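You operate a simulated robot arm through the tools that you are given. There is no shell and no other tool. Be economical: measure what you need, move in short steps, check, and stop when the job is done.

Carry out the task below with a simulated robot arm. There is one attempt and no reset: what you move stays moved.

TASK
Knock the vacuum's filter clean on the dust bin, then restart on low.
Fine: switch it off first and refit the filter.
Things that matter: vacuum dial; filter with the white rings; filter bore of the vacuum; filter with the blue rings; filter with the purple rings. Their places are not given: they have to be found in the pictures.

It is judged by the outcome, as a careful person would: the job done as asked, and still so three seconds after it is handed in. It fails if anything else is knocked over, pushed out of place, dropped, spilled or broken.

THE ROBOT
A 6-joint arm with a two-finger parallel gripper, fixed in place. Base frame: the origin is at the foot of the arm, x ahead of it, y to its left, z up; the work surface is at about z = 76. Lengths are in cm, angles in degrees, forces in N, time in s.
With the tool pointing down near the work surface it reaches from about 24 to 64 cm from the base axis. Its first joint turns from -66.0 to 66.0 degrees. Payload 2.7 kg.
Tool frame: the origin (TCP) lies between the finger pads and is the grasp point; the fingertips stand 2.3 cm ahead of it; z points along the fingers, y is the line along which they close. The gripper opens to 9.4 cm. The fingers are 3.8 cm wide and 1 cm thick; the gripper's body (5.4 by 9.6 cm) begins 3.9 cm behind the TCP.
Orientation is that of the tool frame in the base frame, as a unit quaternion [w, x, y, z]. With the fingers straight down and closing along the base's y, the tool's x points along the base's -x, its y along +y and its z along -z.

THE INTERFACE
- The arm moves only by the tool nudge_tool. Its argument "steps" is a list of rows, each an object (a shift or turn left out is 0, a gripper value left out holds the last) with "xyz": the shift along the base's x, y, z in units of 30 mm (1.0 is 30 mm), a list of three; "dr": the turn, a rotation vector about the base's x, y, z in units of 6 degrees (1.0 is 6 degrees), a list of three; "hand": the closure in counts, from 0 (fully open) to 255 (shut). In form: [{"xyz": [tx, ty, tz], "dr": [ax, ay, az], "hand": hand}, ...]. A call has 1 to 12 rows; each row shifts and turns the commanded pose from where the row before left it. A call with a number of a shift or a turn outside -1 to 1 is refused whole. A row lasts 0.2 s, in which the tool goes at most 5 cm and 8.6 degrees; a call with a longer step from one row to the next is refused whole, and so is a gripper value outside its range. A pose out of reach is approached as far as the arm can. The call stops where the force on the tool passes 70 N (or 10 N more than at its start, if that is more) or the arm is blocked; 0.2 s more then pass. The fingers move at their own pace (about 4.5 cm/s each) and stop on an object; they squeeze with about 31 N. The grip force told is the motor's: it shows also when the fingers shut on nothing. Time passes only in rows, and 0.2 s behind the last, so rows that do not move let the fingers close. It gives the time, the measured TCP pose, the force on the tool (base axes), the opening and the grip force at its end, in the units of the frame above (readings bear some noise).
- Cameras (640 x 400 px; columns grow to the right, rows downward): "scene" is fixed at [5.69, -41.62, 142.48]; the picture's right is [0.91, -0.42, 0.00], its down [-0.17, -0.36, -0.92] and it looks along [0.38, 0.83, -0.40] (base axes); focal length 339 px, centre (320, 200). "wrist" rides on the gripper at [-3.9, 0, -4.4] in the tool frame; the picture's right is [0.00, -1.00, 0.00], its down [0.97, 0.00, -0.24] and it looks along [0.24, 0.00, 0.97] (tool axes); focal length 218 px, centre (320, 200).
- capture(camera): a new picture of that camera. No time passes.
- measure_at(camera, pixels): for up to 12 pixels [column, row] of the newest picture of that camera ("zoom" is the newest enlarged one), the place [x, y, z] in the base frame of the surface seen there, good to about 0.3 cm. No time passes.
- close_up(camera, box): a new picture of the part [left, top, right, bottom] of that camera's present view, enlarged. No time passes.
- hand_in(): hands the job in; it is judged then, once.

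Work in short steps. Measure before you move; look again where a grasp or a placing could have gone wrong, and mend it. You have 80 turns and 38 pictures in all, the two below and enlarged ones among them. Open the gripper and draw the arm clear of the work before you hand the job in, unless the task says otherwise; then end with one line.

The tools are called after "Call:" as a command line: name --argument value ..., lists and objects as JSON in quotes. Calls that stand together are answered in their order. nudge_tool: Moves the arm, as the interface text tells. Its arguments: {"type":"object","properties":{"steps":{"type":"array"}},"required":["steps"]} The other tools are called the same way: capture (camera) takes a picture; measure_at (camera, pixels) gives the place of the surface under pixels of a picture; close_up (camera, box) takes an enlarged picture of a part of a camera's view; hand_in () hands the job in.

At the start:

```text
t: 0.0
eef_pos: [37.43, 24.86, 112.17]
ee_rot: [0.001, 0.001, 1.0, 0.0]
contact_force: [0.0, 0.8, 0.4]
finger_gap: 9.4
grasp_force: 0.1
```

scene: 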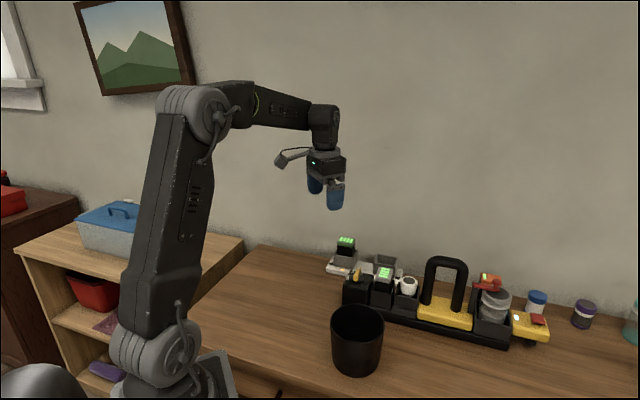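
wrist: 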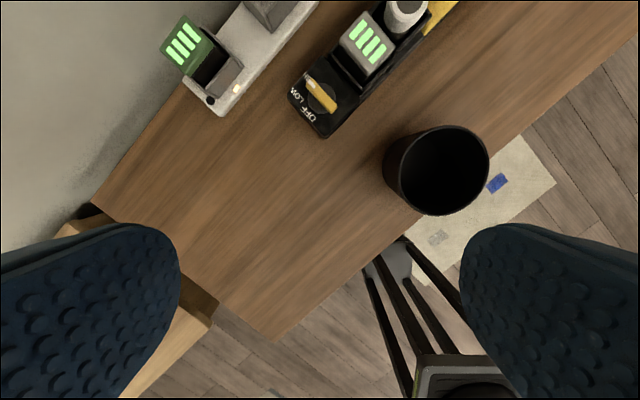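

I'll start with enlarged views of the work area to find the vacuum, dial, filters and bin.

Call:
close_up --camera "scene" --box '[320, 220, 480, 320]'

Call:
close_up --camera "scene" --box '[440, 250, 640, 375]'

Call:
close_up --camera "wrist" --box '[160, 0, 480, 200]'

```text
4.00 times, centred on (400, 270) of scene
```

zoom: 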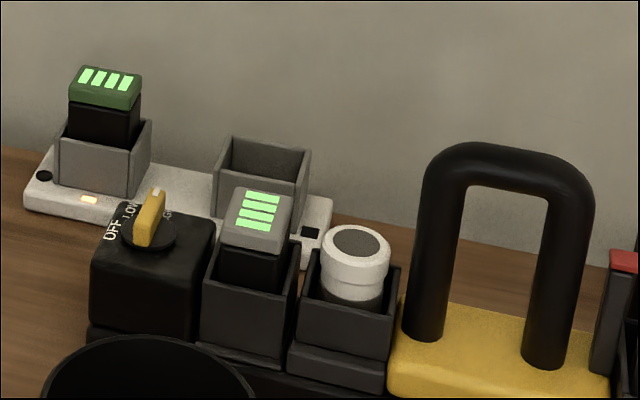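

```text
3.20 times, centred on (540, 312) of scene
```

zoom: 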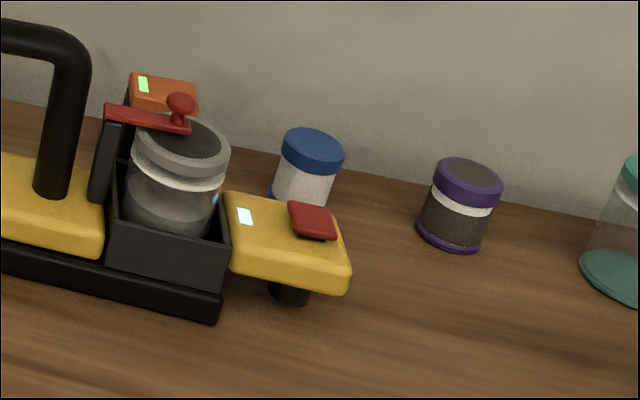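

```text
2.00 times, centred on (320, 100) of wrist
```

zoom: 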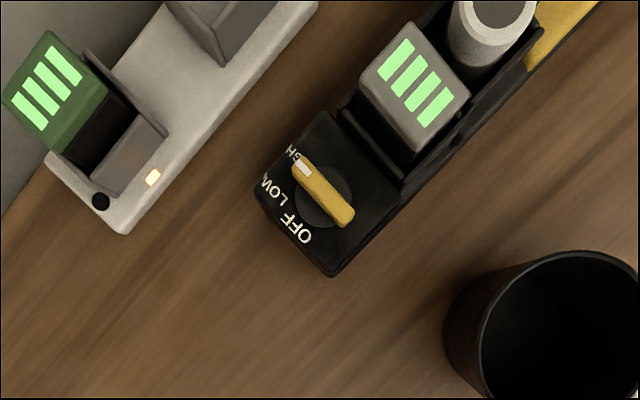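

Dial (yellow knob, wrist ~(320,95)) points at HIGH; the white-ringed filter sits in the bore, at wrist (402,10). I measure the dial, filter, and bin.

Call:
measure_at --camera "wrist" --pixels '[[311, 83], [334, 110], [322, 96], [310, 114], [326, 135], [290, 96], [366, 44], [408, 8], [405, 24], [388, 165], [488, 165], [440, 128]]'

Call:
measure_at --camera "scene" --pixels '[[409, 281], [400, 283], [417, 283], [409, 292], [358, 309], [355, 345], [334, 325], [383, 325], [357, 270], [445, 262], [384, 272], [396, 300]]'

```text
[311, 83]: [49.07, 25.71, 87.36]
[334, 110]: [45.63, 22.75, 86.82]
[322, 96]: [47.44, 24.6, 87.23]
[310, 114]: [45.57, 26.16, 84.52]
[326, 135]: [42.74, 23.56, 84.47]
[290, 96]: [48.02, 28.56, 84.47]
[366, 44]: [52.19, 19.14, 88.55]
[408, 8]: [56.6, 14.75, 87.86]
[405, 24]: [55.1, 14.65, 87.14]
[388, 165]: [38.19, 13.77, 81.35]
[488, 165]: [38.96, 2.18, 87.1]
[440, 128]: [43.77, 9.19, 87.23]
```

```text
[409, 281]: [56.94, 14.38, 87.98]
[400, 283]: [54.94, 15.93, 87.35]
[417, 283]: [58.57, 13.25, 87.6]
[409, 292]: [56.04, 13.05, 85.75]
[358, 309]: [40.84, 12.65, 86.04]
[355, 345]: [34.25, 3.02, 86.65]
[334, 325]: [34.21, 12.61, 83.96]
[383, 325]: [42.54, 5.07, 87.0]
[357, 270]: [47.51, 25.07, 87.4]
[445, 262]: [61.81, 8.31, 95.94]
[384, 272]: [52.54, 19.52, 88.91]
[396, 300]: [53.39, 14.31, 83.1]
```

Now move above the vacuum with the tool yawed to match its axis (about -47°), for a nearer look.

Call:
nudge_tool --steps '[{"xyz": [0.52, -0.2, -0.2], "dr": [0, 0, -0.98]}, {"xyz": [0.52, -0.2, -0.2], "dr": [0, 0, -0.98]}, {"xyz": [0.52, -0.2, -0.2], "dr": [0, 0, -0.98]}, {"xyz": [0.52, -0.2, -0.2], "dr": [0, 0, -0.98]}, {"xyz": [0.52, -0.2, -0.2], "dr": [0, 0, -0.98]}, {"xyz": [0.52, -0.2, -0.2], "dr": [0, 0, -0.98]}, {"xyz": [0.52, -0.2, -0.2], "dr": [0, 0, -0.98]}, {"xyz": [0.52, -0.2, -0.2], "dr": [0, 0, -0.98]}]'

Call:
capture --camera "wrist"

Call:
close_up --camera "scene" --box '[300, 110, 500, 235]'

```text
t: 1.8
eef_pos: [49.97, 20.08, 107.26]
ee_rot: [0.001, 0.4, 0.917, 0.0]
contact_force: [-0.4, 0.6, 0.6]
finger_gap: 9.41
grasp_force: 0.1
```

```text
32 pictures are left
```

wrist: 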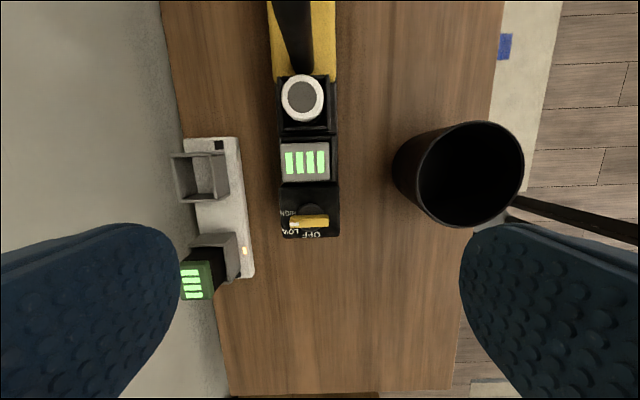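

```text
3.20 times, centred on (400, 172) of scene
```

zoom: 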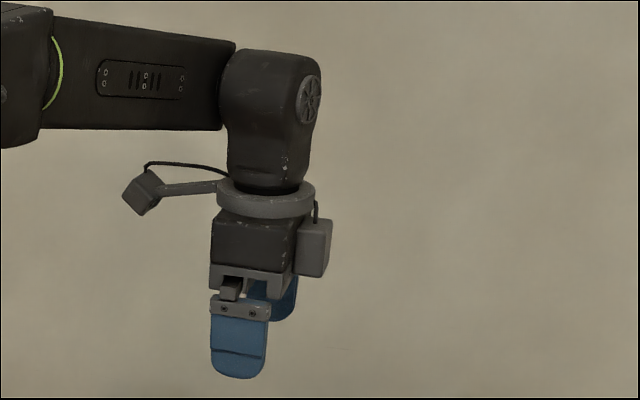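

The vacuum now lines up with the picture's vertical: filter at (302,98), battery (305,160), dial (308,222). I enlarge that part for details.

Call:
close_up --camera "wrist" --box '[210, 140, 402, 260]'

Call:
measure_at --camera "zoom" --pixels '[[280, 275], [310, 275], [340, 272], [390, 267], [335, 230], [300, 330], [420, 300]]'

Call:
measure_at --camera "wrist" --pixels '[[302, 98], [283, 98], [323, 98], [302, 76], [302, 118], [278, 120], [332, 120], [300, 66], [281, 85], [333, 88], [328, 127], [304, 145]]'

```text
3.33 times, centred on (306, 200) of wrist
```

zoom: 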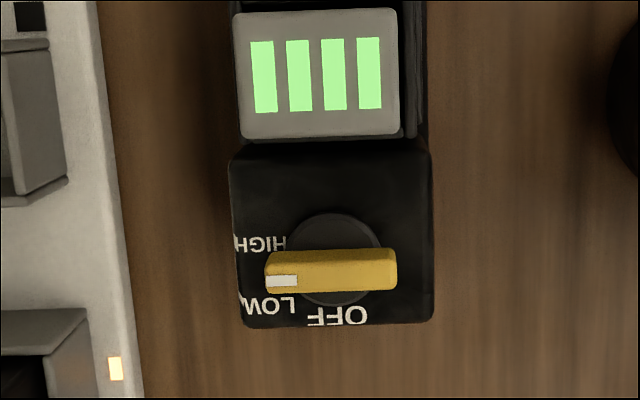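

```text
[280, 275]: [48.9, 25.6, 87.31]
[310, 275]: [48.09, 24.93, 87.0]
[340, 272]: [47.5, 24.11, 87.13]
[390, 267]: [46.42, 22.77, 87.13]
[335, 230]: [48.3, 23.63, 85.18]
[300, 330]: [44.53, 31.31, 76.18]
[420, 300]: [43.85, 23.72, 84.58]
```

```text
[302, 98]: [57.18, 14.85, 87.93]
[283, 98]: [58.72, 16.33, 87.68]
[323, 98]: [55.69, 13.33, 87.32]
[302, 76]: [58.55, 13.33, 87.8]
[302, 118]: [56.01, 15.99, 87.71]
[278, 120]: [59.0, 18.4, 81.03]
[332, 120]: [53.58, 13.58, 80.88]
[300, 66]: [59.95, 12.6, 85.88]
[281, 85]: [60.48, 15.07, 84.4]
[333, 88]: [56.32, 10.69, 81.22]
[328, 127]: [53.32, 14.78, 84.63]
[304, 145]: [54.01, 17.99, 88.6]
```

I measure the handle leg nearest the filter, the battery edge, and the bin rim for clearance.

Call:
measure_at --camera "wrist" --pixels '[[290, 68], [293, 40], [292, 10], [305, 179], [393, 160], [522, 165], [484, 122], [440, 225], [460, 175], [308, 207], [283, 213], [283, 235]]'

Call:
measure_at --camera "scene" --pixels '[[425, 302], [428, 290], [430, 270], [438, 260], [463, 270], [460, 300], [536, 296], [585, 305], [490, 300]]'

```text
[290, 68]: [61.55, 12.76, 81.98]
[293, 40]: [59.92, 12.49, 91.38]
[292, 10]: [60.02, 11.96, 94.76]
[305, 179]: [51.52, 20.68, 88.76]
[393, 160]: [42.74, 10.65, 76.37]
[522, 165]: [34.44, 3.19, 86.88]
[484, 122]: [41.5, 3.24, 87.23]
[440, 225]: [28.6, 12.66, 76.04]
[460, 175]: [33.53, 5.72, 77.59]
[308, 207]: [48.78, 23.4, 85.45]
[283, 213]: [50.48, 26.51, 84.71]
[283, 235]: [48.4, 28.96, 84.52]
```

```text
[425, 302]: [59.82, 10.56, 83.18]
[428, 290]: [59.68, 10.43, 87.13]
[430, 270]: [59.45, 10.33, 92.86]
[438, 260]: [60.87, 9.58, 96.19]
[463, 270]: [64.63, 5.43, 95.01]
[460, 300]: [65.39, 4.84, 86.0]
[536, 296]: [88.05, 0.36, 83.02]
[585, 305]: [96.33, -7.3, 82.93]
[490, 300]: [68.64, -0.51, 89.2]
```

The handle leg stands just 3.6 cm from the filter centre, so I'll choose the gripper yaw carefully there. First the dial: I go above it at (47.5,24.2), turned +90° so that the fingers close across the knob.

Call:
nudge_tool --steps '[{"xyz": [-0.067, 0.114, -0.15], "dr": [0, 0, 1]}, {"xyz": [-0.067, 0.114, -0.15], "dr": [0, 0, 1]}, {"xyz": [-0.067, 0.114, -0.15], "dr": [0, 0, 1]}, {"xyz": [-0.067, 0.114, -0.15], "dr": [0, 0, 1]}, {"xyz": [-0.067, 0.114, -0.15], "dr": [0, 0, 1]}, {"xyz": [-0.067, 0.114, -0.15], "dr": [0, 0, 1]}, {"xyz": [-0.067, 0.114, -0.15], "dr": [0, 0, 1]}, {"xyz": [-0.067, 0.114, -0.15], "dr": [0, 0, 1]}, {"xyz": [-0.067, 0.114, -0.15], "dr": [0, 0, 1]}, {"xyz": [-0.067, 0.114, -0.15], "dr": [0, 0, 1]}, {"xyz": [-0.067, 0.114, -0.15], "dr": [0, 0, 1]}, {"xyz": [-0.067, 0.114, -0.15], "dr": [0, 0, 1]}]'

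Call:
nudge_tool --steps '[{"xyz": [0, 0, -0.2], "dr": [0, 0, 1], "hand": 150}, {"xyz": [0, 0, -0.2], "dr": [0, 0, 1]}, {"xyz": [0, 0, -0.2], "dr": [0, 0, 1]}, {"xyz": [0, 0, 0]}]'

Call:
capture --camera "wrist"

```text
t: 4.4
eef_pos: [47.46, 24.12, 102.02]
ee_rot: [-0.001, -0.217, 0.976, 0.0]
contact_force: [0.3, 0.2, 0.2]
finger_gap: 9.42
grasp_force: 0.0
```

```text
t: 5.4
eef_pos: [47.5, 23.93, 100.09]
ee_rot: [0.0, -0.367, 0.93, 0.0]
contact_force: [0.1, 0.6, -0.2]
finger_gap: 3.91
grasp_force: 0.0
```

```text
29 pictures are left
```

wrist: 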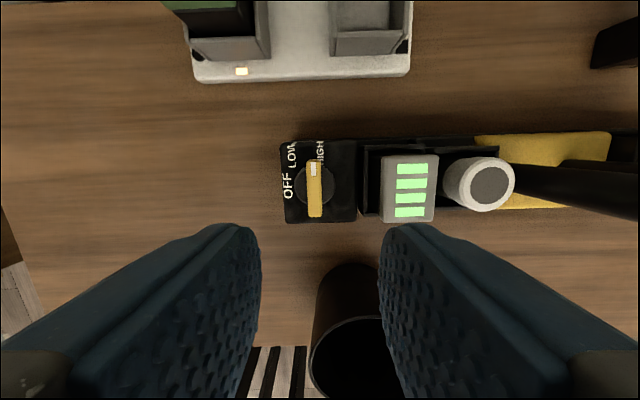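

Call:
close_up --camera "wrist" --box '[256, 130, 384, 230]'

Call:
measure_at --camera "zoom" --pixels '[[280, 165], [296, 200], [296, 240], [296, 280], [296, 340], [297, 380], [250, 290], [335, 290], [160, 290], [180, 140], [320, 130]]'

```text
4.00 times, centred on (320, 180) of wrist
```

zoom: 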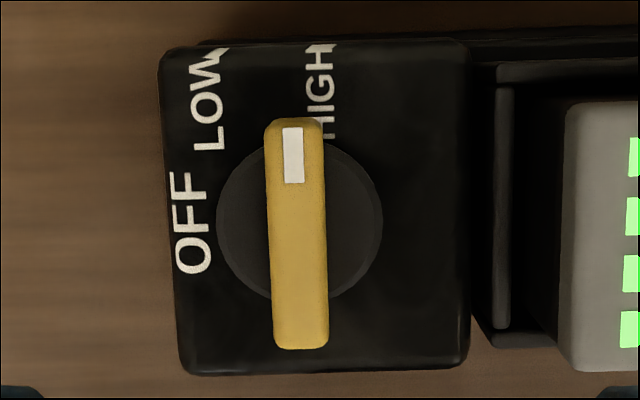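

```text
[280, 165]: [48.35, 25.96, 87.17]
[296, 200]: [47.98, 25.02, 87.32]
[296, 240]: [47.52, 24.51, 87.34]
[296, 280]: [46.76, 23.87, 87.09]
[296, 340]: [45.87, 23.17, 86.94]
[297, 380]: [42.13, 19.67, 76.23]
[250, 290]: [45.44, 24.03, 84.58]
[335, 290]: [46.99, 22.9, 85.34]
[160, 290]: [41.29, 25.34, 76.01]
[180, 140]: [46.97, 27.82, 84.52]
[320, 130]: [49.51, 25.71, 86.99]
```

The knob points up in this view (pose yaw 43°, knob about 2° more) with its centre near (47.5,24.5), top z 87.2. OFF lies about 90° counter-clockwise, LOW halfway. I line up and descend to z≈88, with the fingers either side.

Call:
nudge_tool --steps '[{"xyz": [0, 0.19, -0.5], "dr": [0, 0, 0.33]}, {"xyz": [0, 0, -0.6]}, {"xyz": [0, 0, -0.6]}, {"xyz": [0, 0, -0.6]}, {"xyz": [0, 0, -0.6]}, {"xyz": [0, 0, -0.5]}, {"xyz": [0, 0, -0.4]}, {"xyz": [0, 0, -0.25]}, {"xyz": [0, 0, 0]}]'

Call:
close_up --camera "scene" --box '[290, 190, 450, 290]'

```text
t: 7.4
eef_pos: [47.57, 24.62, 88.01]
ee_rot: [0.0, -0.383, 0.924, 0.0]
contact_force: [-0.4, 0.1, -0.1]
finger_gap: 3.86
grasp_force: 0.2
```

```text
4.00 times, centred on (370, 240) of scene
```

zoom: 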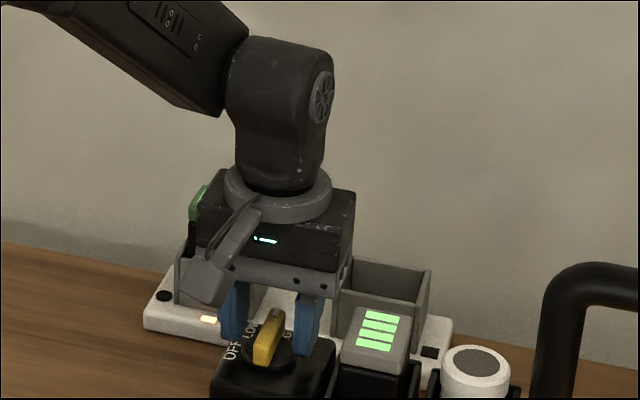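

The fingers straddle the yellow knob well; close on it.

Call:
nudge_tool --steps '[{"hand": 230}, {"hand": 255}, {"hand": 255}, {"hand": 255}, {"hand": 255}]'

```text
t: 8.6
eef_pos: [47.54, 24.71, 88.05]
ee_rot: [0.0, -0.382, 0.924, 0.001]
contact_force: [-0.6, -0.3, -0.2]
finger_gap: 1.14
grasp_force: 30.5
```

Gripped (gap 1.14, low side force). Turn counter-clockwise in stages.

Call:
nudge_tool --steps '[{"dr": [0, 0, 0.8]}, {"dr": [0, 0, 0.8]}, {"dr": [0, 0, 0.8]}, {"dr": [0, 0, 0.8]}, {"dr": [0, 0, 0.8]}, {"dr": [0, 0, 0.8]}, {"dr": [0, 0, 0.8]}, {"dr": [0, 0, 0.8]}, {"dr": [0, 0, 0.8]}]'

Call:
nudge_tool --steps '[{"dr": [0, 0, 0.8]}, {"dr": [0, 0, 0.8]}, {"dr": [0, 0, 0.8]}, {"dr": [0, 0, 0.8]}, {"dr": [0, 0, 0.8]}, {"dr": [0, 0, 0.8]}, {"dr": [0, 0, 0.8]}, {"dr": [0, 0, 0.8]}, {"dr": [0, 0, 0.8]}]'

Call:
close_up --camera "scene" --box '[310, 220, 570, 370]'

```text
t: 10.6
eef_pos: [47.56, 24.51, 88.07]
ee_rot: [0.0, -0.696, 0.718, 0.0]
contact_force: [-7.1, 1.5, 1.2]
finger_gap: 1.16
grasp_force: 31.0
```

```text
t: 12.6
eef_pos: [47.47, 24.7, 87.98]
ee_rot: [0.001, 0.912, -0.411, -0.001]
contact_force: [-1.2, -0.9, -1.3]
finger_gap: 1.13
grasp_force: 30.8
```

```text
2.46 times, centred on (440, 295) of scene
```

zoom: 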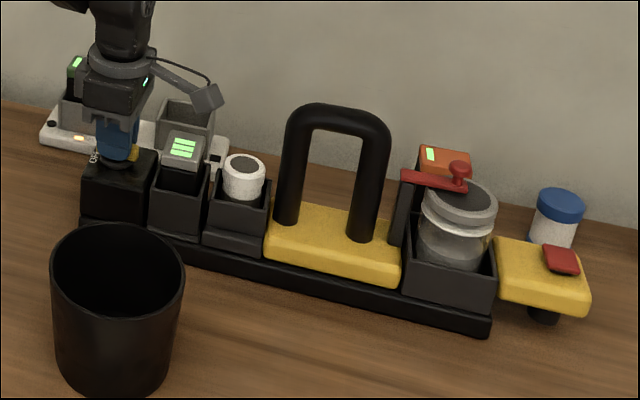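

The white light on the yellow head has gone out, so it's off. I turn the last 3.5° to 90°, release and rise.

Call:
nudge_tool --steps '[{"dr": [0, 0, 0.58]}, {}, {"hand": 150}, {"hand": 150}, {"hand": 150}, {"xyz": [0, 0, 0.5]}, {"xyz": [0, 0, 1]}, {"xyz": [0, 0, 1]}, {"xyz": [0, 0, 1]}, {"xyz": [0, 0, 0.5]}]'

Call:
close_up --camera "wrist" --box '[200, 80, 440, 230]'

```text
t: 14.8
eef_pos: [47.45, 24.7, 100.15]
ee_rot: [-0.001, 0.923, -0.385, -0.001]
contact_force: [-0.5, -0.1, 0.3]
finger_gap: 3.9
grasp_force: 0.1
```

```text
2.67 times, centred on (320, 155) of wrist
```

zoom: 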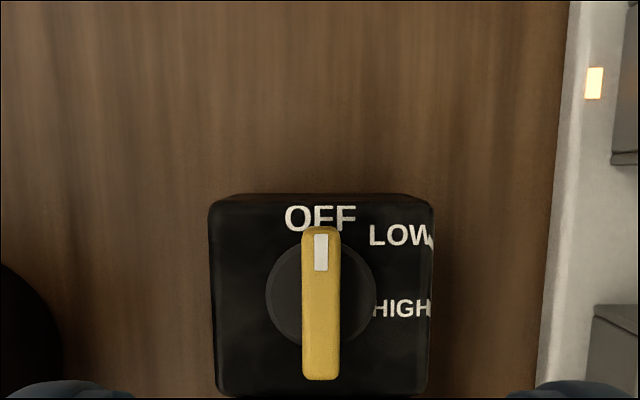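

The dial is at OFF. Next I move above the filter at (57.0,15.0), yaw 115°, so that neither the camera box nor the side arm of the gripper meets the handle.

Call:
nudge_tool --steps '[{"xyz": [0.4, -0.403, 0], "dr": [0, 0, -0.417], "hand": 60}, {"xyz": [0.4, -0.403, 0], "dr": [0, 0, -0.417]}, {"xyz": [0.4, -0.403, 0], "dr": [0, 0, -0.417]}, {"xyz": [0.4, -0.403, 0], "dr": [0, 0, -0.417]}, {"xyz": [0.4, -0.403, 0], "dr": [0, 0, -0.417]}, {"xyz": [0.4, -0.403, 0], "dr": [0, 0, -0.417]}, {"xyz": [0.4, -0.403, 0], "dr": [0, 0, -0.417]}, {"xyz": [0.4, -0.403, 0], "dr": [0, 0, -0.417]}, {}]'

Call:
capture --camera "wrist"

Call:
measure_at --camera "wrist" --pixels '[[320, 210], [320, 215], [320, 220]]'

```text
t: 16.8
eef_pos: [57.09, 15.08, 100.16]
ee_rot: [0.002, 0.843, -0.538, 0.0]
contact_force: [-0.9, 0.7, 0.2]
finger_gap: 7.19
grasp_force: 0.1
```

```text
24 pictures are left
```

wrist: 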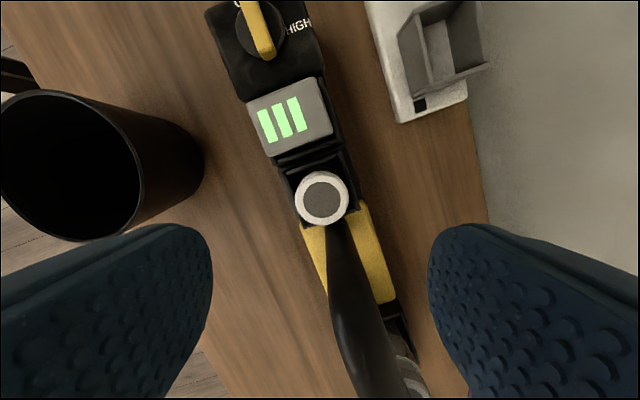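

```text
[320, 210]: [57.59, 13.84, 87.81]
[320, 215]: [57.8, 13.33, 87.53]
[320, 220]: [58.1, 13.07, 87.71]
```

The filter's top (322,199) sits on the tool's centre line, at about (57.2,14.9). I descend to z≈87.7, watching forces.

Call:
nudge_tool --steps '[{"xyz": [0, 0, -0.6]}, {"xyz": [0, 0, -0.6]}, {"xyz": [0, 0, -0.6]}, {"xyz": [0, 0, -0.5]}, {"xyz": [0, 0, -0.5]}, {"xyz": [0, 0, -0.4]}, {"xyz": [0, 0, -0.3]}, {}]'

Call:
close_up --camera "scene" --box '[330, 190, 490, 290]'

```text
t: 18.6
eef_pos: [57.07, 15.0, 89.36]
ee_rot: [0.0, 0.842, -0.539, 0.0]
contact_force: [-0.3, 0.0, 0.7]
finger_gap: 7.19
grasp_force: 0.1
```

```text
4.00 times, centred on (410, 240) of scene
```

zoom: 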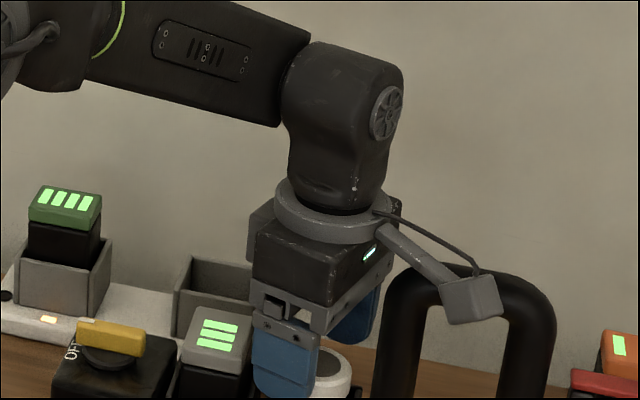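

Call:
nudge_tool --steps '[{"xyz": [0, 0, -0.2]}, {"xyz": [0, 0, -0.2]}, {"xyz": [0, 0, -0.15]}, {}]'

Call:
close_up --camera "scene" --box '[346, 225, 474, 305]'

```text
t: 19.6
eef_pos: [57.13, 14.89, 87.75]
ee_rot: [0.0, 0.843, -0.538, 0.0]
contact_force: [-0.5, -0.6, -0.5]
finger_gap: 7.2
grasp_force: 0.1
```

```text
5.00 times, centred on (410, 265) of scene
```

zoom: 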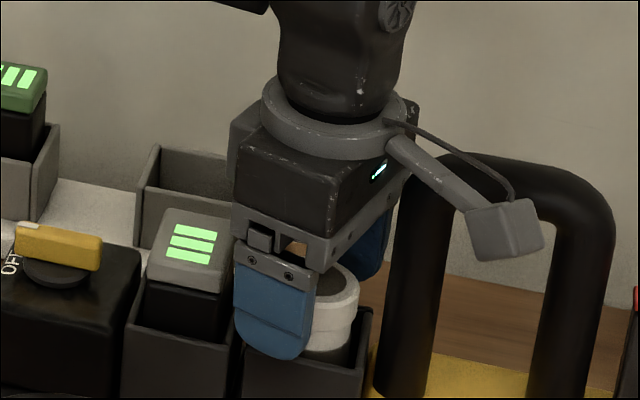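

Clear everywhere, no contact forces; the fingers straddle the filter. Close on it.

Call:
nudge_tool --steps '[{"hand": 140}, {"hand": 200}, {"hand": 255}, {"hand": 255}, {"hand": 255}]'

```text
t: 20.8
eef_pos: [57.14, 14.95, 87.84]
ee_rot: [0.001, 0.842, -0.539, 0.0]
contact_force: [0.4, 0.1, 0.6]
finger_gap: 4.17
grasp_force: 30.8
```

Held at gap 4.17. Lift straight up.

Call:
nudge_tool --steps '[{"xyz": [0, 0, 0.15]}, {"xyz": [0, 0, 0.25]}, {"xyz": [0, 0, 0.4]}, {"xyz": [0, 0, 0.5]}, {"xyz": [0, 0, 0.6]}, {"xyz": [0, 0, 0.6]}, {"xyz": [0, 0, 0.6]}, {"xyz": [0, 0, 0.6]}]'

Call:
close_up --camera "scene" --box '[330, 190, 490, 290]'

```text
t: 22.6
eef_pos: [57.18, 14.89, 98.9]
ee_rot: [0.0, 0.842, -0.539, 0.0]
contact_force: [-0.1, 0.2, -0.5]
finger_gap: 4.18
grasp_force: 31.6
```

```text
4.00 times, centred on (410, 240) of scene
```

zoom: 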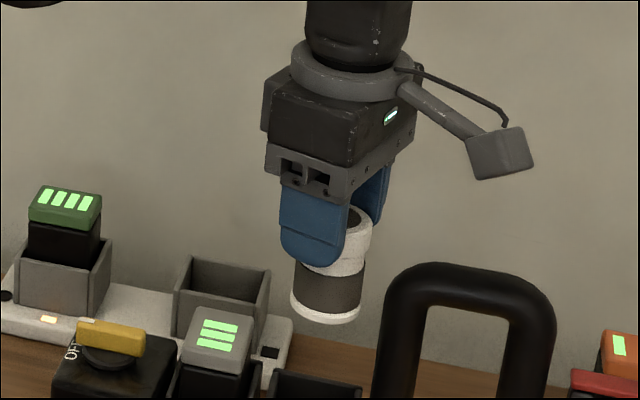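

The filter came out cleanly. I measure its bottom and the bin rim, before moving over.

Call:
measure_at --camera "zoom" --pixels '[[325, 318], [296, 300], [355, 310], [330, 270]]'

Call:
measure_at --camera "scene" --pixels '[[332, 318], [383, 318], [357, 307], [340, 330], [375, 332], [357, 337], [357, 334]]'

```text
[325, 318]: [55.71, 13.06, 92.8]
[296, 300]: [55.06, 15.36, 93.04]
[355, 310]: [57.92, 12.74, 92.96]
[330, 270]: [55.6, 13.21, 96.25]
```

```text
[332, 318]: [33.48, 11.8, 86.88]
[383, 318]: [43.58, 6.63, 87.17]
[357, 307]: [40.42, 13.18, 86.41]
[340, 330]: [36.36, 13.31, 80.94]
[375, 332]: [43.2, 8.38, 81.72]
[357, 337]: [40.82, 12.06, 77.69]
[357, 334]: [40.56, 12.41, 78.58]
```

The filter's bottom is 6.2 cm below the TCP; the bin is centred at about (38,8) with rim z≈87, r≈5.8. I carry the filter to just over the +x rim, most of it inside the opening.

Call:
nudge_tool --steps '[{"xyz": [-0.4, -0.14, 0.1]}, {"xyz": [-0.636, -0.225, 0]}, {"xyz": [-0.636, -0.225, 0]}, {"xyz": [-0.636, -0.225, 0]}, {"xyz": [-0.636, -0.225, 0]}, {"xyz": [-0.636, -0.225, 0]}, {"xyz": [-0.636, -0.225, 0]}, {"xyz": [-0.636, -0.225, 0]}, {"xyz": [-0.24, -0.085, 0]}, {"xyz": [0, 0, -0.5]}, {"xyz": [0, 0, -0.5]}, {}]'

Call:
close_up --camera "scene" --box '[280, 240, 440, 340]'

```text
t: 25.2
eef_pos: [41.93, 9.59, 96.29]
ee_rot: [0.001, 0.843, -0.539, 0.0]
contact_force: [1.0, 0.7, -0.3]
finger_gap: 4.17
grasp_force: 30.1
```

```text
4.00 times, centred on (360, 290) of scene
```

zoom: 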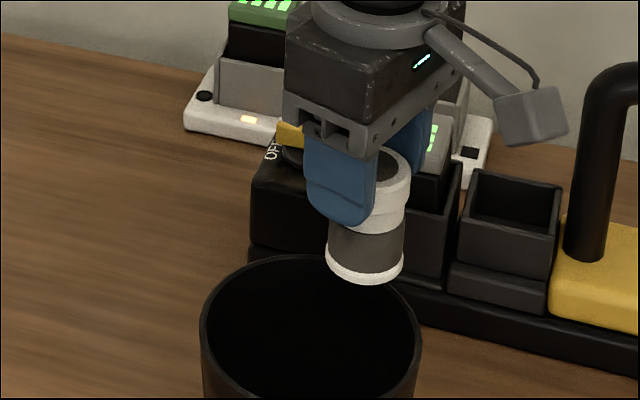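

The filter's bottom hangs ~3 cm over the far rim. I lower it till it touches the rim.

Call:
nudge_tool --steps '[{"xyz": [0, 0, -0.5]}, {"xyz": [0, 0, -0.25]}, {"xyz": [0, 0, -0.1]}, {"xyz": [0, 0, -0.1]}, {}]'

```text
t: 26.4
eef_pos: [41.81, 9.36, 93.47]
ee_rot: [0.0, 0.843, -0.538, 0.0]
contact_force: [-1.7, -1.1, 20.4]
finger_gap: 4.2
grasp_force: 30.6
```

Contact with 20 N on the rim. Now three brisk taps: up 1.5 cm and down again to the same depth.

Call:
nudge_tool --steps '[{"xyz": [0, 0, 0.5]}, {}, {"xyz": [0, 0, -0.5]}, {"xyz": [0, 0, 0.5]}, {}, {"xyz": [0, 0, -0.5]}, {"xyz": [0, 0, 0.5]}, {}, {"xyz": [0, 0, -0.5]}, {"xyz": [0, 0, 0.5]}, {"xyz": [0, 0, 0.5]}]'

Call:
close_up --camera "scene" --box '[280, 240, 440, 340]'

```text
t: 28.8
eef_pos: [42.07, 9.5, 96.47]
ee_rot: [0.001, 0.843, -0.538, -0.001]
contact_force: [0.8, 0.9, -0.5]
finger_gap: 4.14
grasp_force: 31.6
```

```text
4.00 times, centred on (360, 290) of scene
```

zoom: 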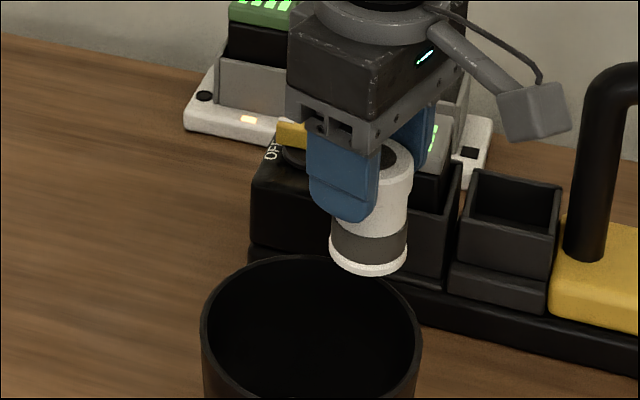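

The dark dusty band has shrunk, so the knocks work. Three more taps, then check.

Call:
nudge_tool --steps '[{"xyz": [0, 0, -0.5]}, {"xyz": [0, 0, -0.5]}, {"xyz": [0, 0, 0.5]}, {}, {"xyz": [0, 0, -0.5]}, {"xyz": [0, 0, 0.5]}, {}, {"xyz": [0, 0, -0.5]}, {"xyz": [0, 0, 0.5]}, {"xyz": [0, 0, 0.5]}, {}]'

Call:
close_up --camera "scene" --box '[320, 250, 400, 300]'

Call:
measure_at --camera "zoom" --pixels '[[385, 235], [345, 225], [420, 225], [380, 190], [380, 160], [400, 100]]'

```text
t: 31.2
eef_pos: [41.89, 9.59, 96.51]
ee_rot: [0.0, 0.843, -0.538, 0.0]
contact_force: [0.5, 0.4, 0.4]
finger_gap: 4.15
grasp_force: 30.9
```

```text
8.00 times, centred on (360, 275) of scene
```

zoom: 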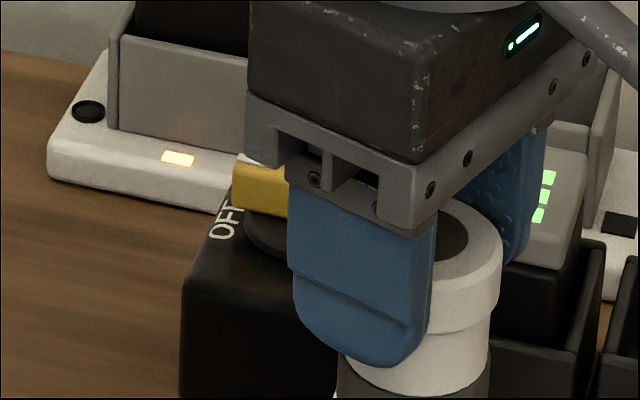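

```text
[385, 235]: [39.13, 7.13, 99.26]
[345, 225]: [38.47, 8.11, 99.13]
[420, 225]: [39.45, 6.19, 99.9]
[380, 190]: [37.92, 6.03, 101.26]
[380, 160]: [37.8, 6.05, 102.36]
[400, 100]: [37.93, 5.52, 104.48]
```

Call:
close_up --camera "scene" --box '[320, 270, 416, 330]'

Call:
measure_at --camera "zoom" --pixels '[[310, 250], [345, 270], [395, 265], [350, 220], [350, 180], [360, 130], [372, 70]]'

```text
6.67 times, centred on (368, 300) of scene
```

zoom: 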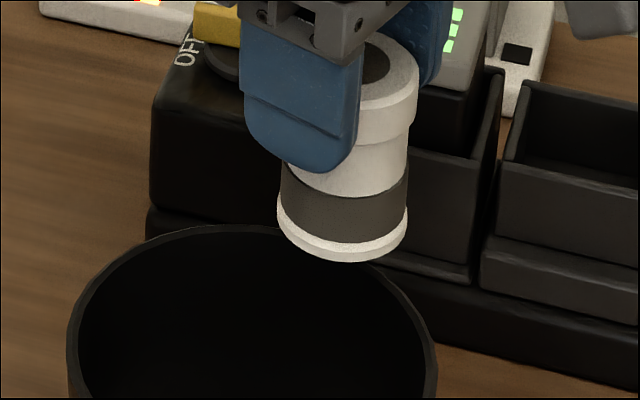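

```text
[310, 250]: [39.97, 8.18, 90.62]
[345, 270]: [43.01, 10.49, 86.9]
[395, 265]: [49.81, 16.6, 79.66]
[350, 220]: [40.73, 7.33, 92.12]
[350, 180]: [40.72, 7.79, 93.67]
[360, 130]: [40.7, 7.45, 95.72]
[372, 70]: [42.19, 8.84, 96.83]
```

The band shrank after the first contact but not in the second group; those fast taps probably never really reached the rim. I tap again, with a dwell at the bottom, and read the force.

Call:
nudge_tool --steps '[{"xyz": [0, 0, -0.5]}, {"xyz": [0, 0, -0.5]}, {}]'

Call:
nudge_tool --steps '[{"xyz": [0, 0, 0.5]}, {}, {"xyz": [0, 0, -0.5]}, {}]'

Call:
close_up --camera "scene" --box '[320, 270, 416, 330]'

```text
t: 32.0
eef_pos: [41.79, 9.58, 93.47]
ee_rot: [-0.001, 0.843, -0.538, 0.001]
contact_force: [-1.4, 0.4, 6.7]
finger_gap: 4.14
grasp_force: 30.9
```

```text
t: 33.0
eef_pos: [41.89, 9.62, 93.4]
ee_rot: [0.0, 0.842, -0.539, 0.0]
contact_force: [-1.7, -1.1, 8.2]
finger_gap: 4.17
grasp_force: 30.9
```

```text
6.67 times, centred on (368, 300) of scene
```

zoom: 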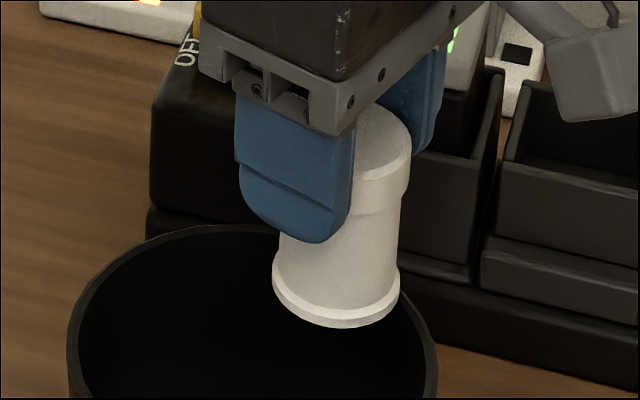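

The filter is now wholly white and clean. I lift, and retrace exactly the way back to above the bore.

Call:
nudge_tool --steps '[{"xyz": [0, 0, 0.9]}, {"xyz": [0, 0, 1.0]}, {"xyz": [0.24, 0.085, 0]}, {"xyz": [0.636, 0.225, 0]}, {"xyz": [0.636, 0.225, 0]}, {"xyz": [0.636, 0.225, 0]}, {"xyz": [0.636, 0.225, 0]}, {"xyz": [0.636, 0.225, 0]}, {"xyz": [0.636, 0.225, 0]}, {"xyz": [0.636, 0.225, 0]}, {"xyz": [0.4, 0.14, 0]}, {}]'

Call:
close_up --camera "scene" --box '[345, 210, 473, 310]'

Call:
capture --camera "wrist"

```text
t: 35.6
eef_pos: [57.11, 14.87, 98.97]
ee_rot: [0.0, 0.843, -0.538, 0.0]
contact_force: [-1.1, 0.2, -1.6]
finger_gap: 4.17
grasp_force: 31.7
```

```text
4.00 times, centred on (409, 260) of scene
```

zoom: 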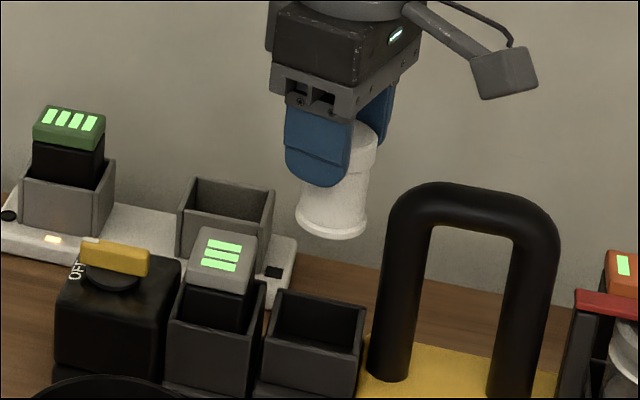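

```text
14 pictures are left
```

wrist: 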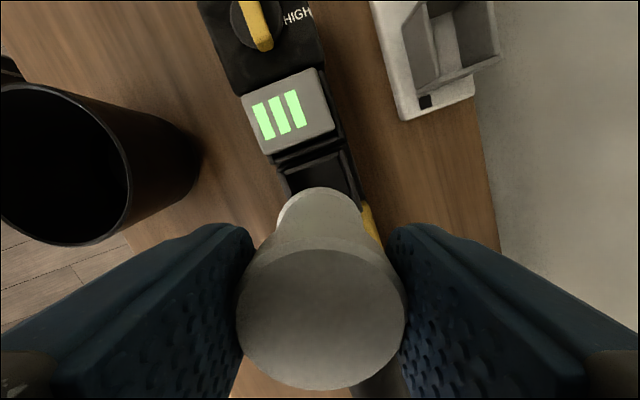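

I check the filter's tilt and position in the grip before inserting.

Call:
measure_at --camera "zoom" --pixels '[[330, 233], [300, 218], [362, 228], [365, 220], [335, 180], [372, 150], [352, 160], [312, 340], [275, 300], [360, 315]]'

Call:
measure_at --camera "wrist" --pixels '[[322, 320], [322, 370], [322, 270], [270, 320], [370, 320], [320, 200], [320, 192]]'

```text
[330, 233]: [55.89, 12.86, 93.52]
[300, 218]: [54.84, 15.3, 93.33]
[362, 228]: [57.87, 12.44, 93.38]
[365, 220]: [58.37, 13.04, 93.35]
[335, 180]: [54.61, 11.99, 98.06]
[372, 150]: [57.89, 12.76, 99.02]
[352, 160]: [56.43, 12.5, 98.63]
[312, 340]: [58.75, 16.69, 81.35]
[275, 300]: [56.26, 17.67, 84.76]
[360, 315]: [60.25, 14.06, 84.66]
```

```text
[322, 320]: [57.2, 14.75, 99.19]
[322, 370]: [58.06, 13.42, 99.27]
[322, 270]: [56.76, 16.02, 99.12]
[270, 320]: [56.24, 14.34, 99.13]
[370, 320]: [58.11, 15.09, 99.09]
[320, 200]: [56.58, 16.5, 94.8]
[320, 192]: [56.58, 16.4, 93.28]
```

The top is level and centred; the filter slid up a bit in the grip. Descend to just above the bore, then slowly in.

Call:
nudge_tool --steps '[{"xyz": [0, 0, -0.6]}, {"xyz": [0, 0, -0.6]}, {"xyz": [0, 0, -0.6]}, {"xyz": [0, 0, -0.5]}, {"xyz": [0, 0, -0.3]}, {"xyz": [0, 0, -0.2]}, {"xyz": [0, 0, -0.2]}, {"xyz": [0, 0, -0.15]}, {"xyz": [0, 0, -0.15]}, {}]'

```text
t: 37.8
eef_pos: [57.12, 14.96, 89.13]
ee_rot: [0.0, 0.842, -0.539, 0.0]
contact_force: [0.8, -0.6, -0.7]
finger_gap: 4.17
grasp_force: 31.3
```

No contact; the filter's bottom is about 1 cm into the bore. Continue gently.

Call:
nudge_tool --steps '[{"xyz": [0, 0, -0.15]}, {"xyz": [0, 0, -0.12]}, {"xyz": [0, 0, -0.1]}, {}]'

```text
t: 38.8
eef_pos: [57.18, 14.91, 88.04]
ee_rot: [0.0, 0.842, -0.539, 0.0]
contact_force: [0.8, -0.4, -0.3]
finger_gap: 4.19
grasp_force: 31.4
```

Call:
nudge_tool --steps '[{"xyz": [0, 0, -0.07]}, {"xyz": [0, 0, -0.05]}, {"xyz": [0, 0, -0.05]}, {}]'

Call:
close_up --camera "scene" --box '[346, 225, 474, 305]'

```text
t: 39.8
eef_pos: [57.03, 14.98, 87.51]
ee_rot: [0.001, 0.842, -0.539, 0.0]
contact_force: [0.2, 0.9, -0.4]
finger_gap: 4.17
grasp_force: 31.2
```

```text
5.00 times, centred on (410, 265) of scene
```

zoom: 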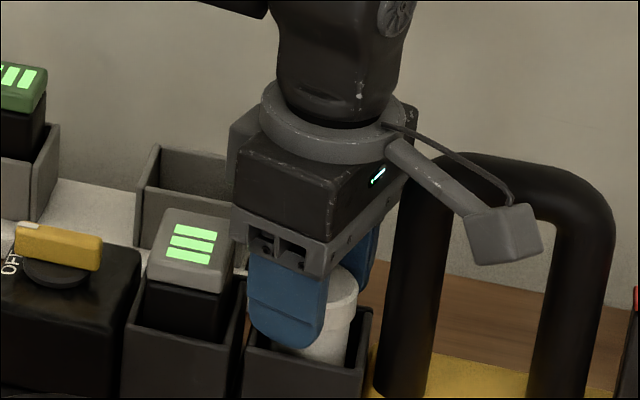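

Call:
nudge_tool --steps '[{"xyz": [0, 0, -0.05]}, {"xyz": [0, 0, -0.04]}, {}]'

```text
t: 40.6
eef_pos: [57.15, 14.99, 87.44]
ee_rot: [-0.001, 0.843, -0.538, 0.001]
contact_force: [-5.0, 0.5, 17.4]
finger_gap: 4.16
grasp_force: 30.7
```

Contact at 17 N: it's seated. Release and rise straight up.

Call:
nudge_tool --steps '[{"hand": 200}, {"hand": 60}, {"hand": 60}, {"hand": 60}, {"xyz": [0, 0, 0.3]}, {"xyz": [0, 0, 0.5]}, {"xyz": [0, 0, 0.8]}, {"xyz": [0, 0, 1]}, {"xyz": [0, 0, 1]}, {"xyz": [0, 0, 0.6]}, {}]'

Call:
close_up --camera "scene" --box '[346, 240, 474, 320]'

Call:
measure_at --camera "zoom" --pixels '[[312, 205], [290, 205], [335, 205], [312, 193], [312, 218], [340, 280], [290, 290]]'

```text
t: 43.0
eef_pos: [57.08, 14.84, 99.88]
ee_rot: [0.0, 0.843, -0.539, 0.0]
contact_force: [0.2, 0.3, -0.2]
finger_gap: 7.19
grasp_force: 0.1
```

```text
5.00 times, centred on (410, 280) of scene
```

zoom: 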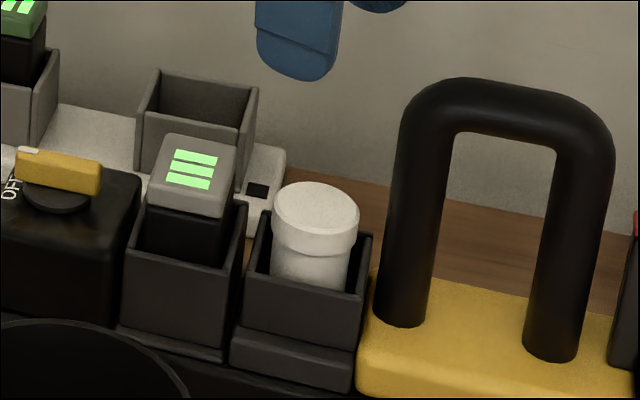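

```text
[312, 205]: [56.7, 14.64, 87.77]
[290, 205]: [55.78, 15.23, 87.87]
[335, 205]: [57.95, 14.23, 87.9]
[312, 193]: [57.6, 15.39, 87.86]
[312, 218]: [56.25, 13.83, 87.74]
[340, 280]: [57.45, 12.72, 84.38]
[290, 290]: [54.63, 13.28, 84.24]
```

The filter's top is back at z≈87.8, level, as it was at first. Back to the dial at yaw 135°.

Call:
nudge_tool --steps '[{"xyz": [-0.4, 0.403, 0], "dr": [0, 0, 0.417], "hand": 150}, {"xyz": [-0.4, 0.403, 0], "dr": [0, 0, 0.417]}, {"xyz": [-0.4, 0.403, 0], "dr": [0, 0, 0.417]}, {"xyz": [-0.4, 0.403, 0], "dr": [0, 0, 0.417]}, {"xyz": [-0.4, 0.403, 0], "dr": [0, 0, 0.417]}, {"xyz": [-0.4, 0.403, 0], "dr": [0, 0, 0.417]}, {"xyz": [-0.4, 0.403, 0], "dr": [0, 0, 0.417]}, {"xyz": [-0.4, 0.403, 0], "dr": [0, 0, 0.417]}, {}]'

Call:
nudge_tool --steps '[{"xyz": [0, 0, -0.6]}, {"xyz": [0, 0, -0.6]}, {"xyz": [0, 0, -0.6]}, {"xyz": [0, 0, -0.6]}, {"xyz": [0, 0, -0.5]}, {"xyz": [0, 0, -0.5]}, {"xyz": [0, 0, -0.4]}, {"xyz": [0, 0, -0.15]}, {}]'

Call:
close_up --camera "scene" --box '[310, 210, 438, 290]'

```text
t: 45.0
eef_pos: [47.33, 24.8, 99.9]
ee_rot: [0.0, 0.923, -0.384, -0.001]
contact_force: [0.4, -0.3, 0.4]
finger_gap: 3.88
grasp_force: 0.1
```

```text
t: 47.0
eef_pos: [47.45, 24.48, 88.21]
ee_rot: [0.0, 0.923, -0.384, -0.001]
contact_force: [-0.2, 0.5, 0.7]
finger_gap: 3.87
grasp_force: 0.3
```

```text
5.00 times, centred on (374, 250) of scene
```

zoom: 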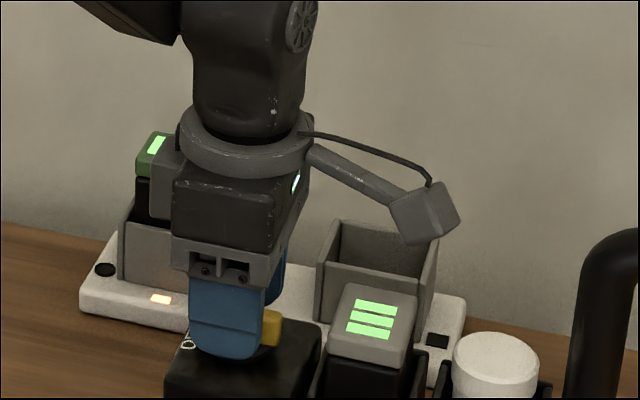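

Astride the knob. Close and turn clockwise 46° to LOW.

Call:
nudge_tool --steps '[{"hand": 230}, {"hand": 255}, {"hand": 255}, {"hand": 255}, {"hand": 255}]'

Call:
nudge_tool --steps '[{"dr": [0, 0, -0.77]}, {"dr": [0, 0, -0.77]}, {"dr": [0, 0, -0.77]}, {"dr": [0, 0, -0.77]}, {"dr": [0, 0, -0.77]}, {"dr": [0, 0, -0.77]}, {"dr": [0, 0, -0.77]}, {"dr": [0, 0, -0.77]}, {"dr": [0, 0, -0.77]}, {"dr": [0, 0, -0.74]}, {}]'

Call:
nudge_tool --steps '[{"hand": 150}, {"hand": 150}, {"hand": 150}, {"xyz": [0, 0, 0.5]}, {"xyz": [0, 0, 1]}, {"xyz": [0, 0, 1]}, {"xyz": [0, 0, 1]}, {"xyz": [0, 0, 0.5]}, {}]'

Call:
close_up --camera "wrist" --box '[200, 80, 440, 230]'

Call:
close_up --camera "scene" --box '[310, 220, 570, 370]'

```text
t: 48.2
eef_pos: [47.52, 24.65, 88.26]
ee_rot: [0.0, 0.923, -0.384, 0.0]
contact_force: [1.9, 1.2, -0.5]
finger_gap: 1.14
grasp_force: 30.7
```

```text
t: 50.6
eef_pos: [47.65, 24.66, 88.19]
ee_rot: [0.002, -0.7, 0.715, 0.0]
contact_force: [-6.8, 1.9, 22.0]
finger_gap: 1.15
grasp_force: 31.1
```

```text
t: 52.6
eef_pos: [47.62, 24.52, 100.08]
ee_rot: [0.0, -0.699, 0.715, 0.0]
contact_force: [-0.3, -0.1, -0.1]
finger_gap: 3.89
grasp_force: 0.0
```

```text
2.67 times, centred on (320, 155) of wrist
```

zoom: 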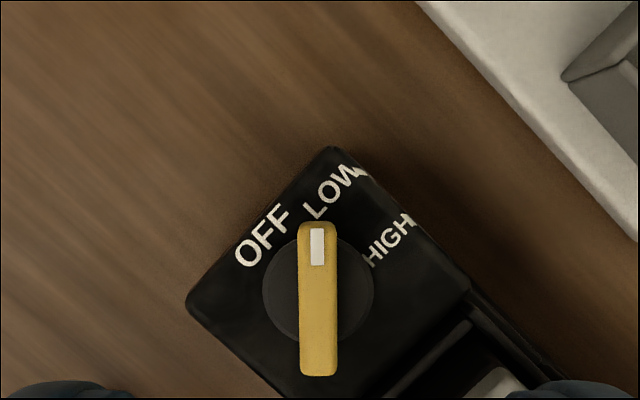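

```text
2.46 times, centred on (440, 295) of scene
```

zoom: 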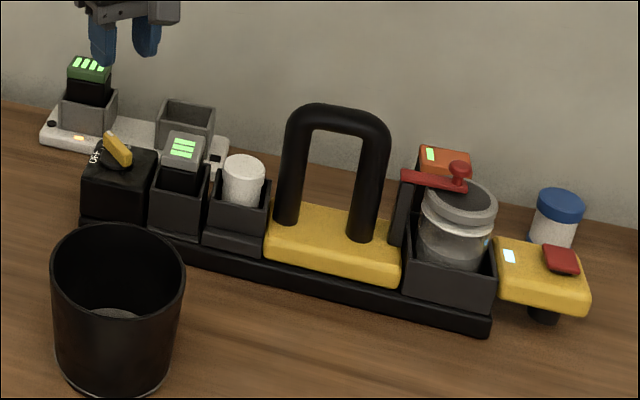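

The knob points at LOW, the head light is back on, and the dust lies in the bin. Open fully and draw clear.

Call:
nudge_tool --steps '[{"xyz": [-0.5, 0, 0.7], "hand": 0}, {"xyz": [-0.5, 0, 0.7]}, {"xyz": [-0.5, 0, 0.7]}, {"xyz": [-0.5, 0, 0.7]}, {}]'

Call:
capture --camera "scene"

```text
t: 53.8
eef_pos: [41.79, 24.64, 108.38]
ee_rot: [-0.001, -0.7, 0.714, 0.001]
contact_force: [-0.5, -0.6, 0.1]
finger_gap: 9.41
grasp_force: 0.1
```

```text
8 pictures are left
```

scene: 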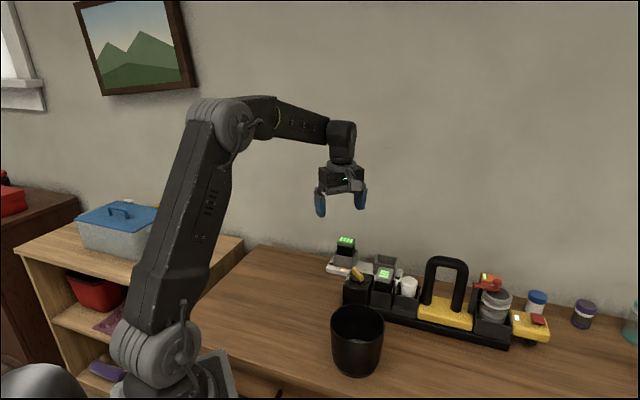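

Everything stands in place; I hand it in.

Call:
hand_in

```text
The job is handed in.
```

I switched the vacuum off, knocked its white-ringed filter clean on the dust bin's rim, refitted it in the bore, and set the dial to LOW; the light on the vacuum's head is back on and nothing else was moved.
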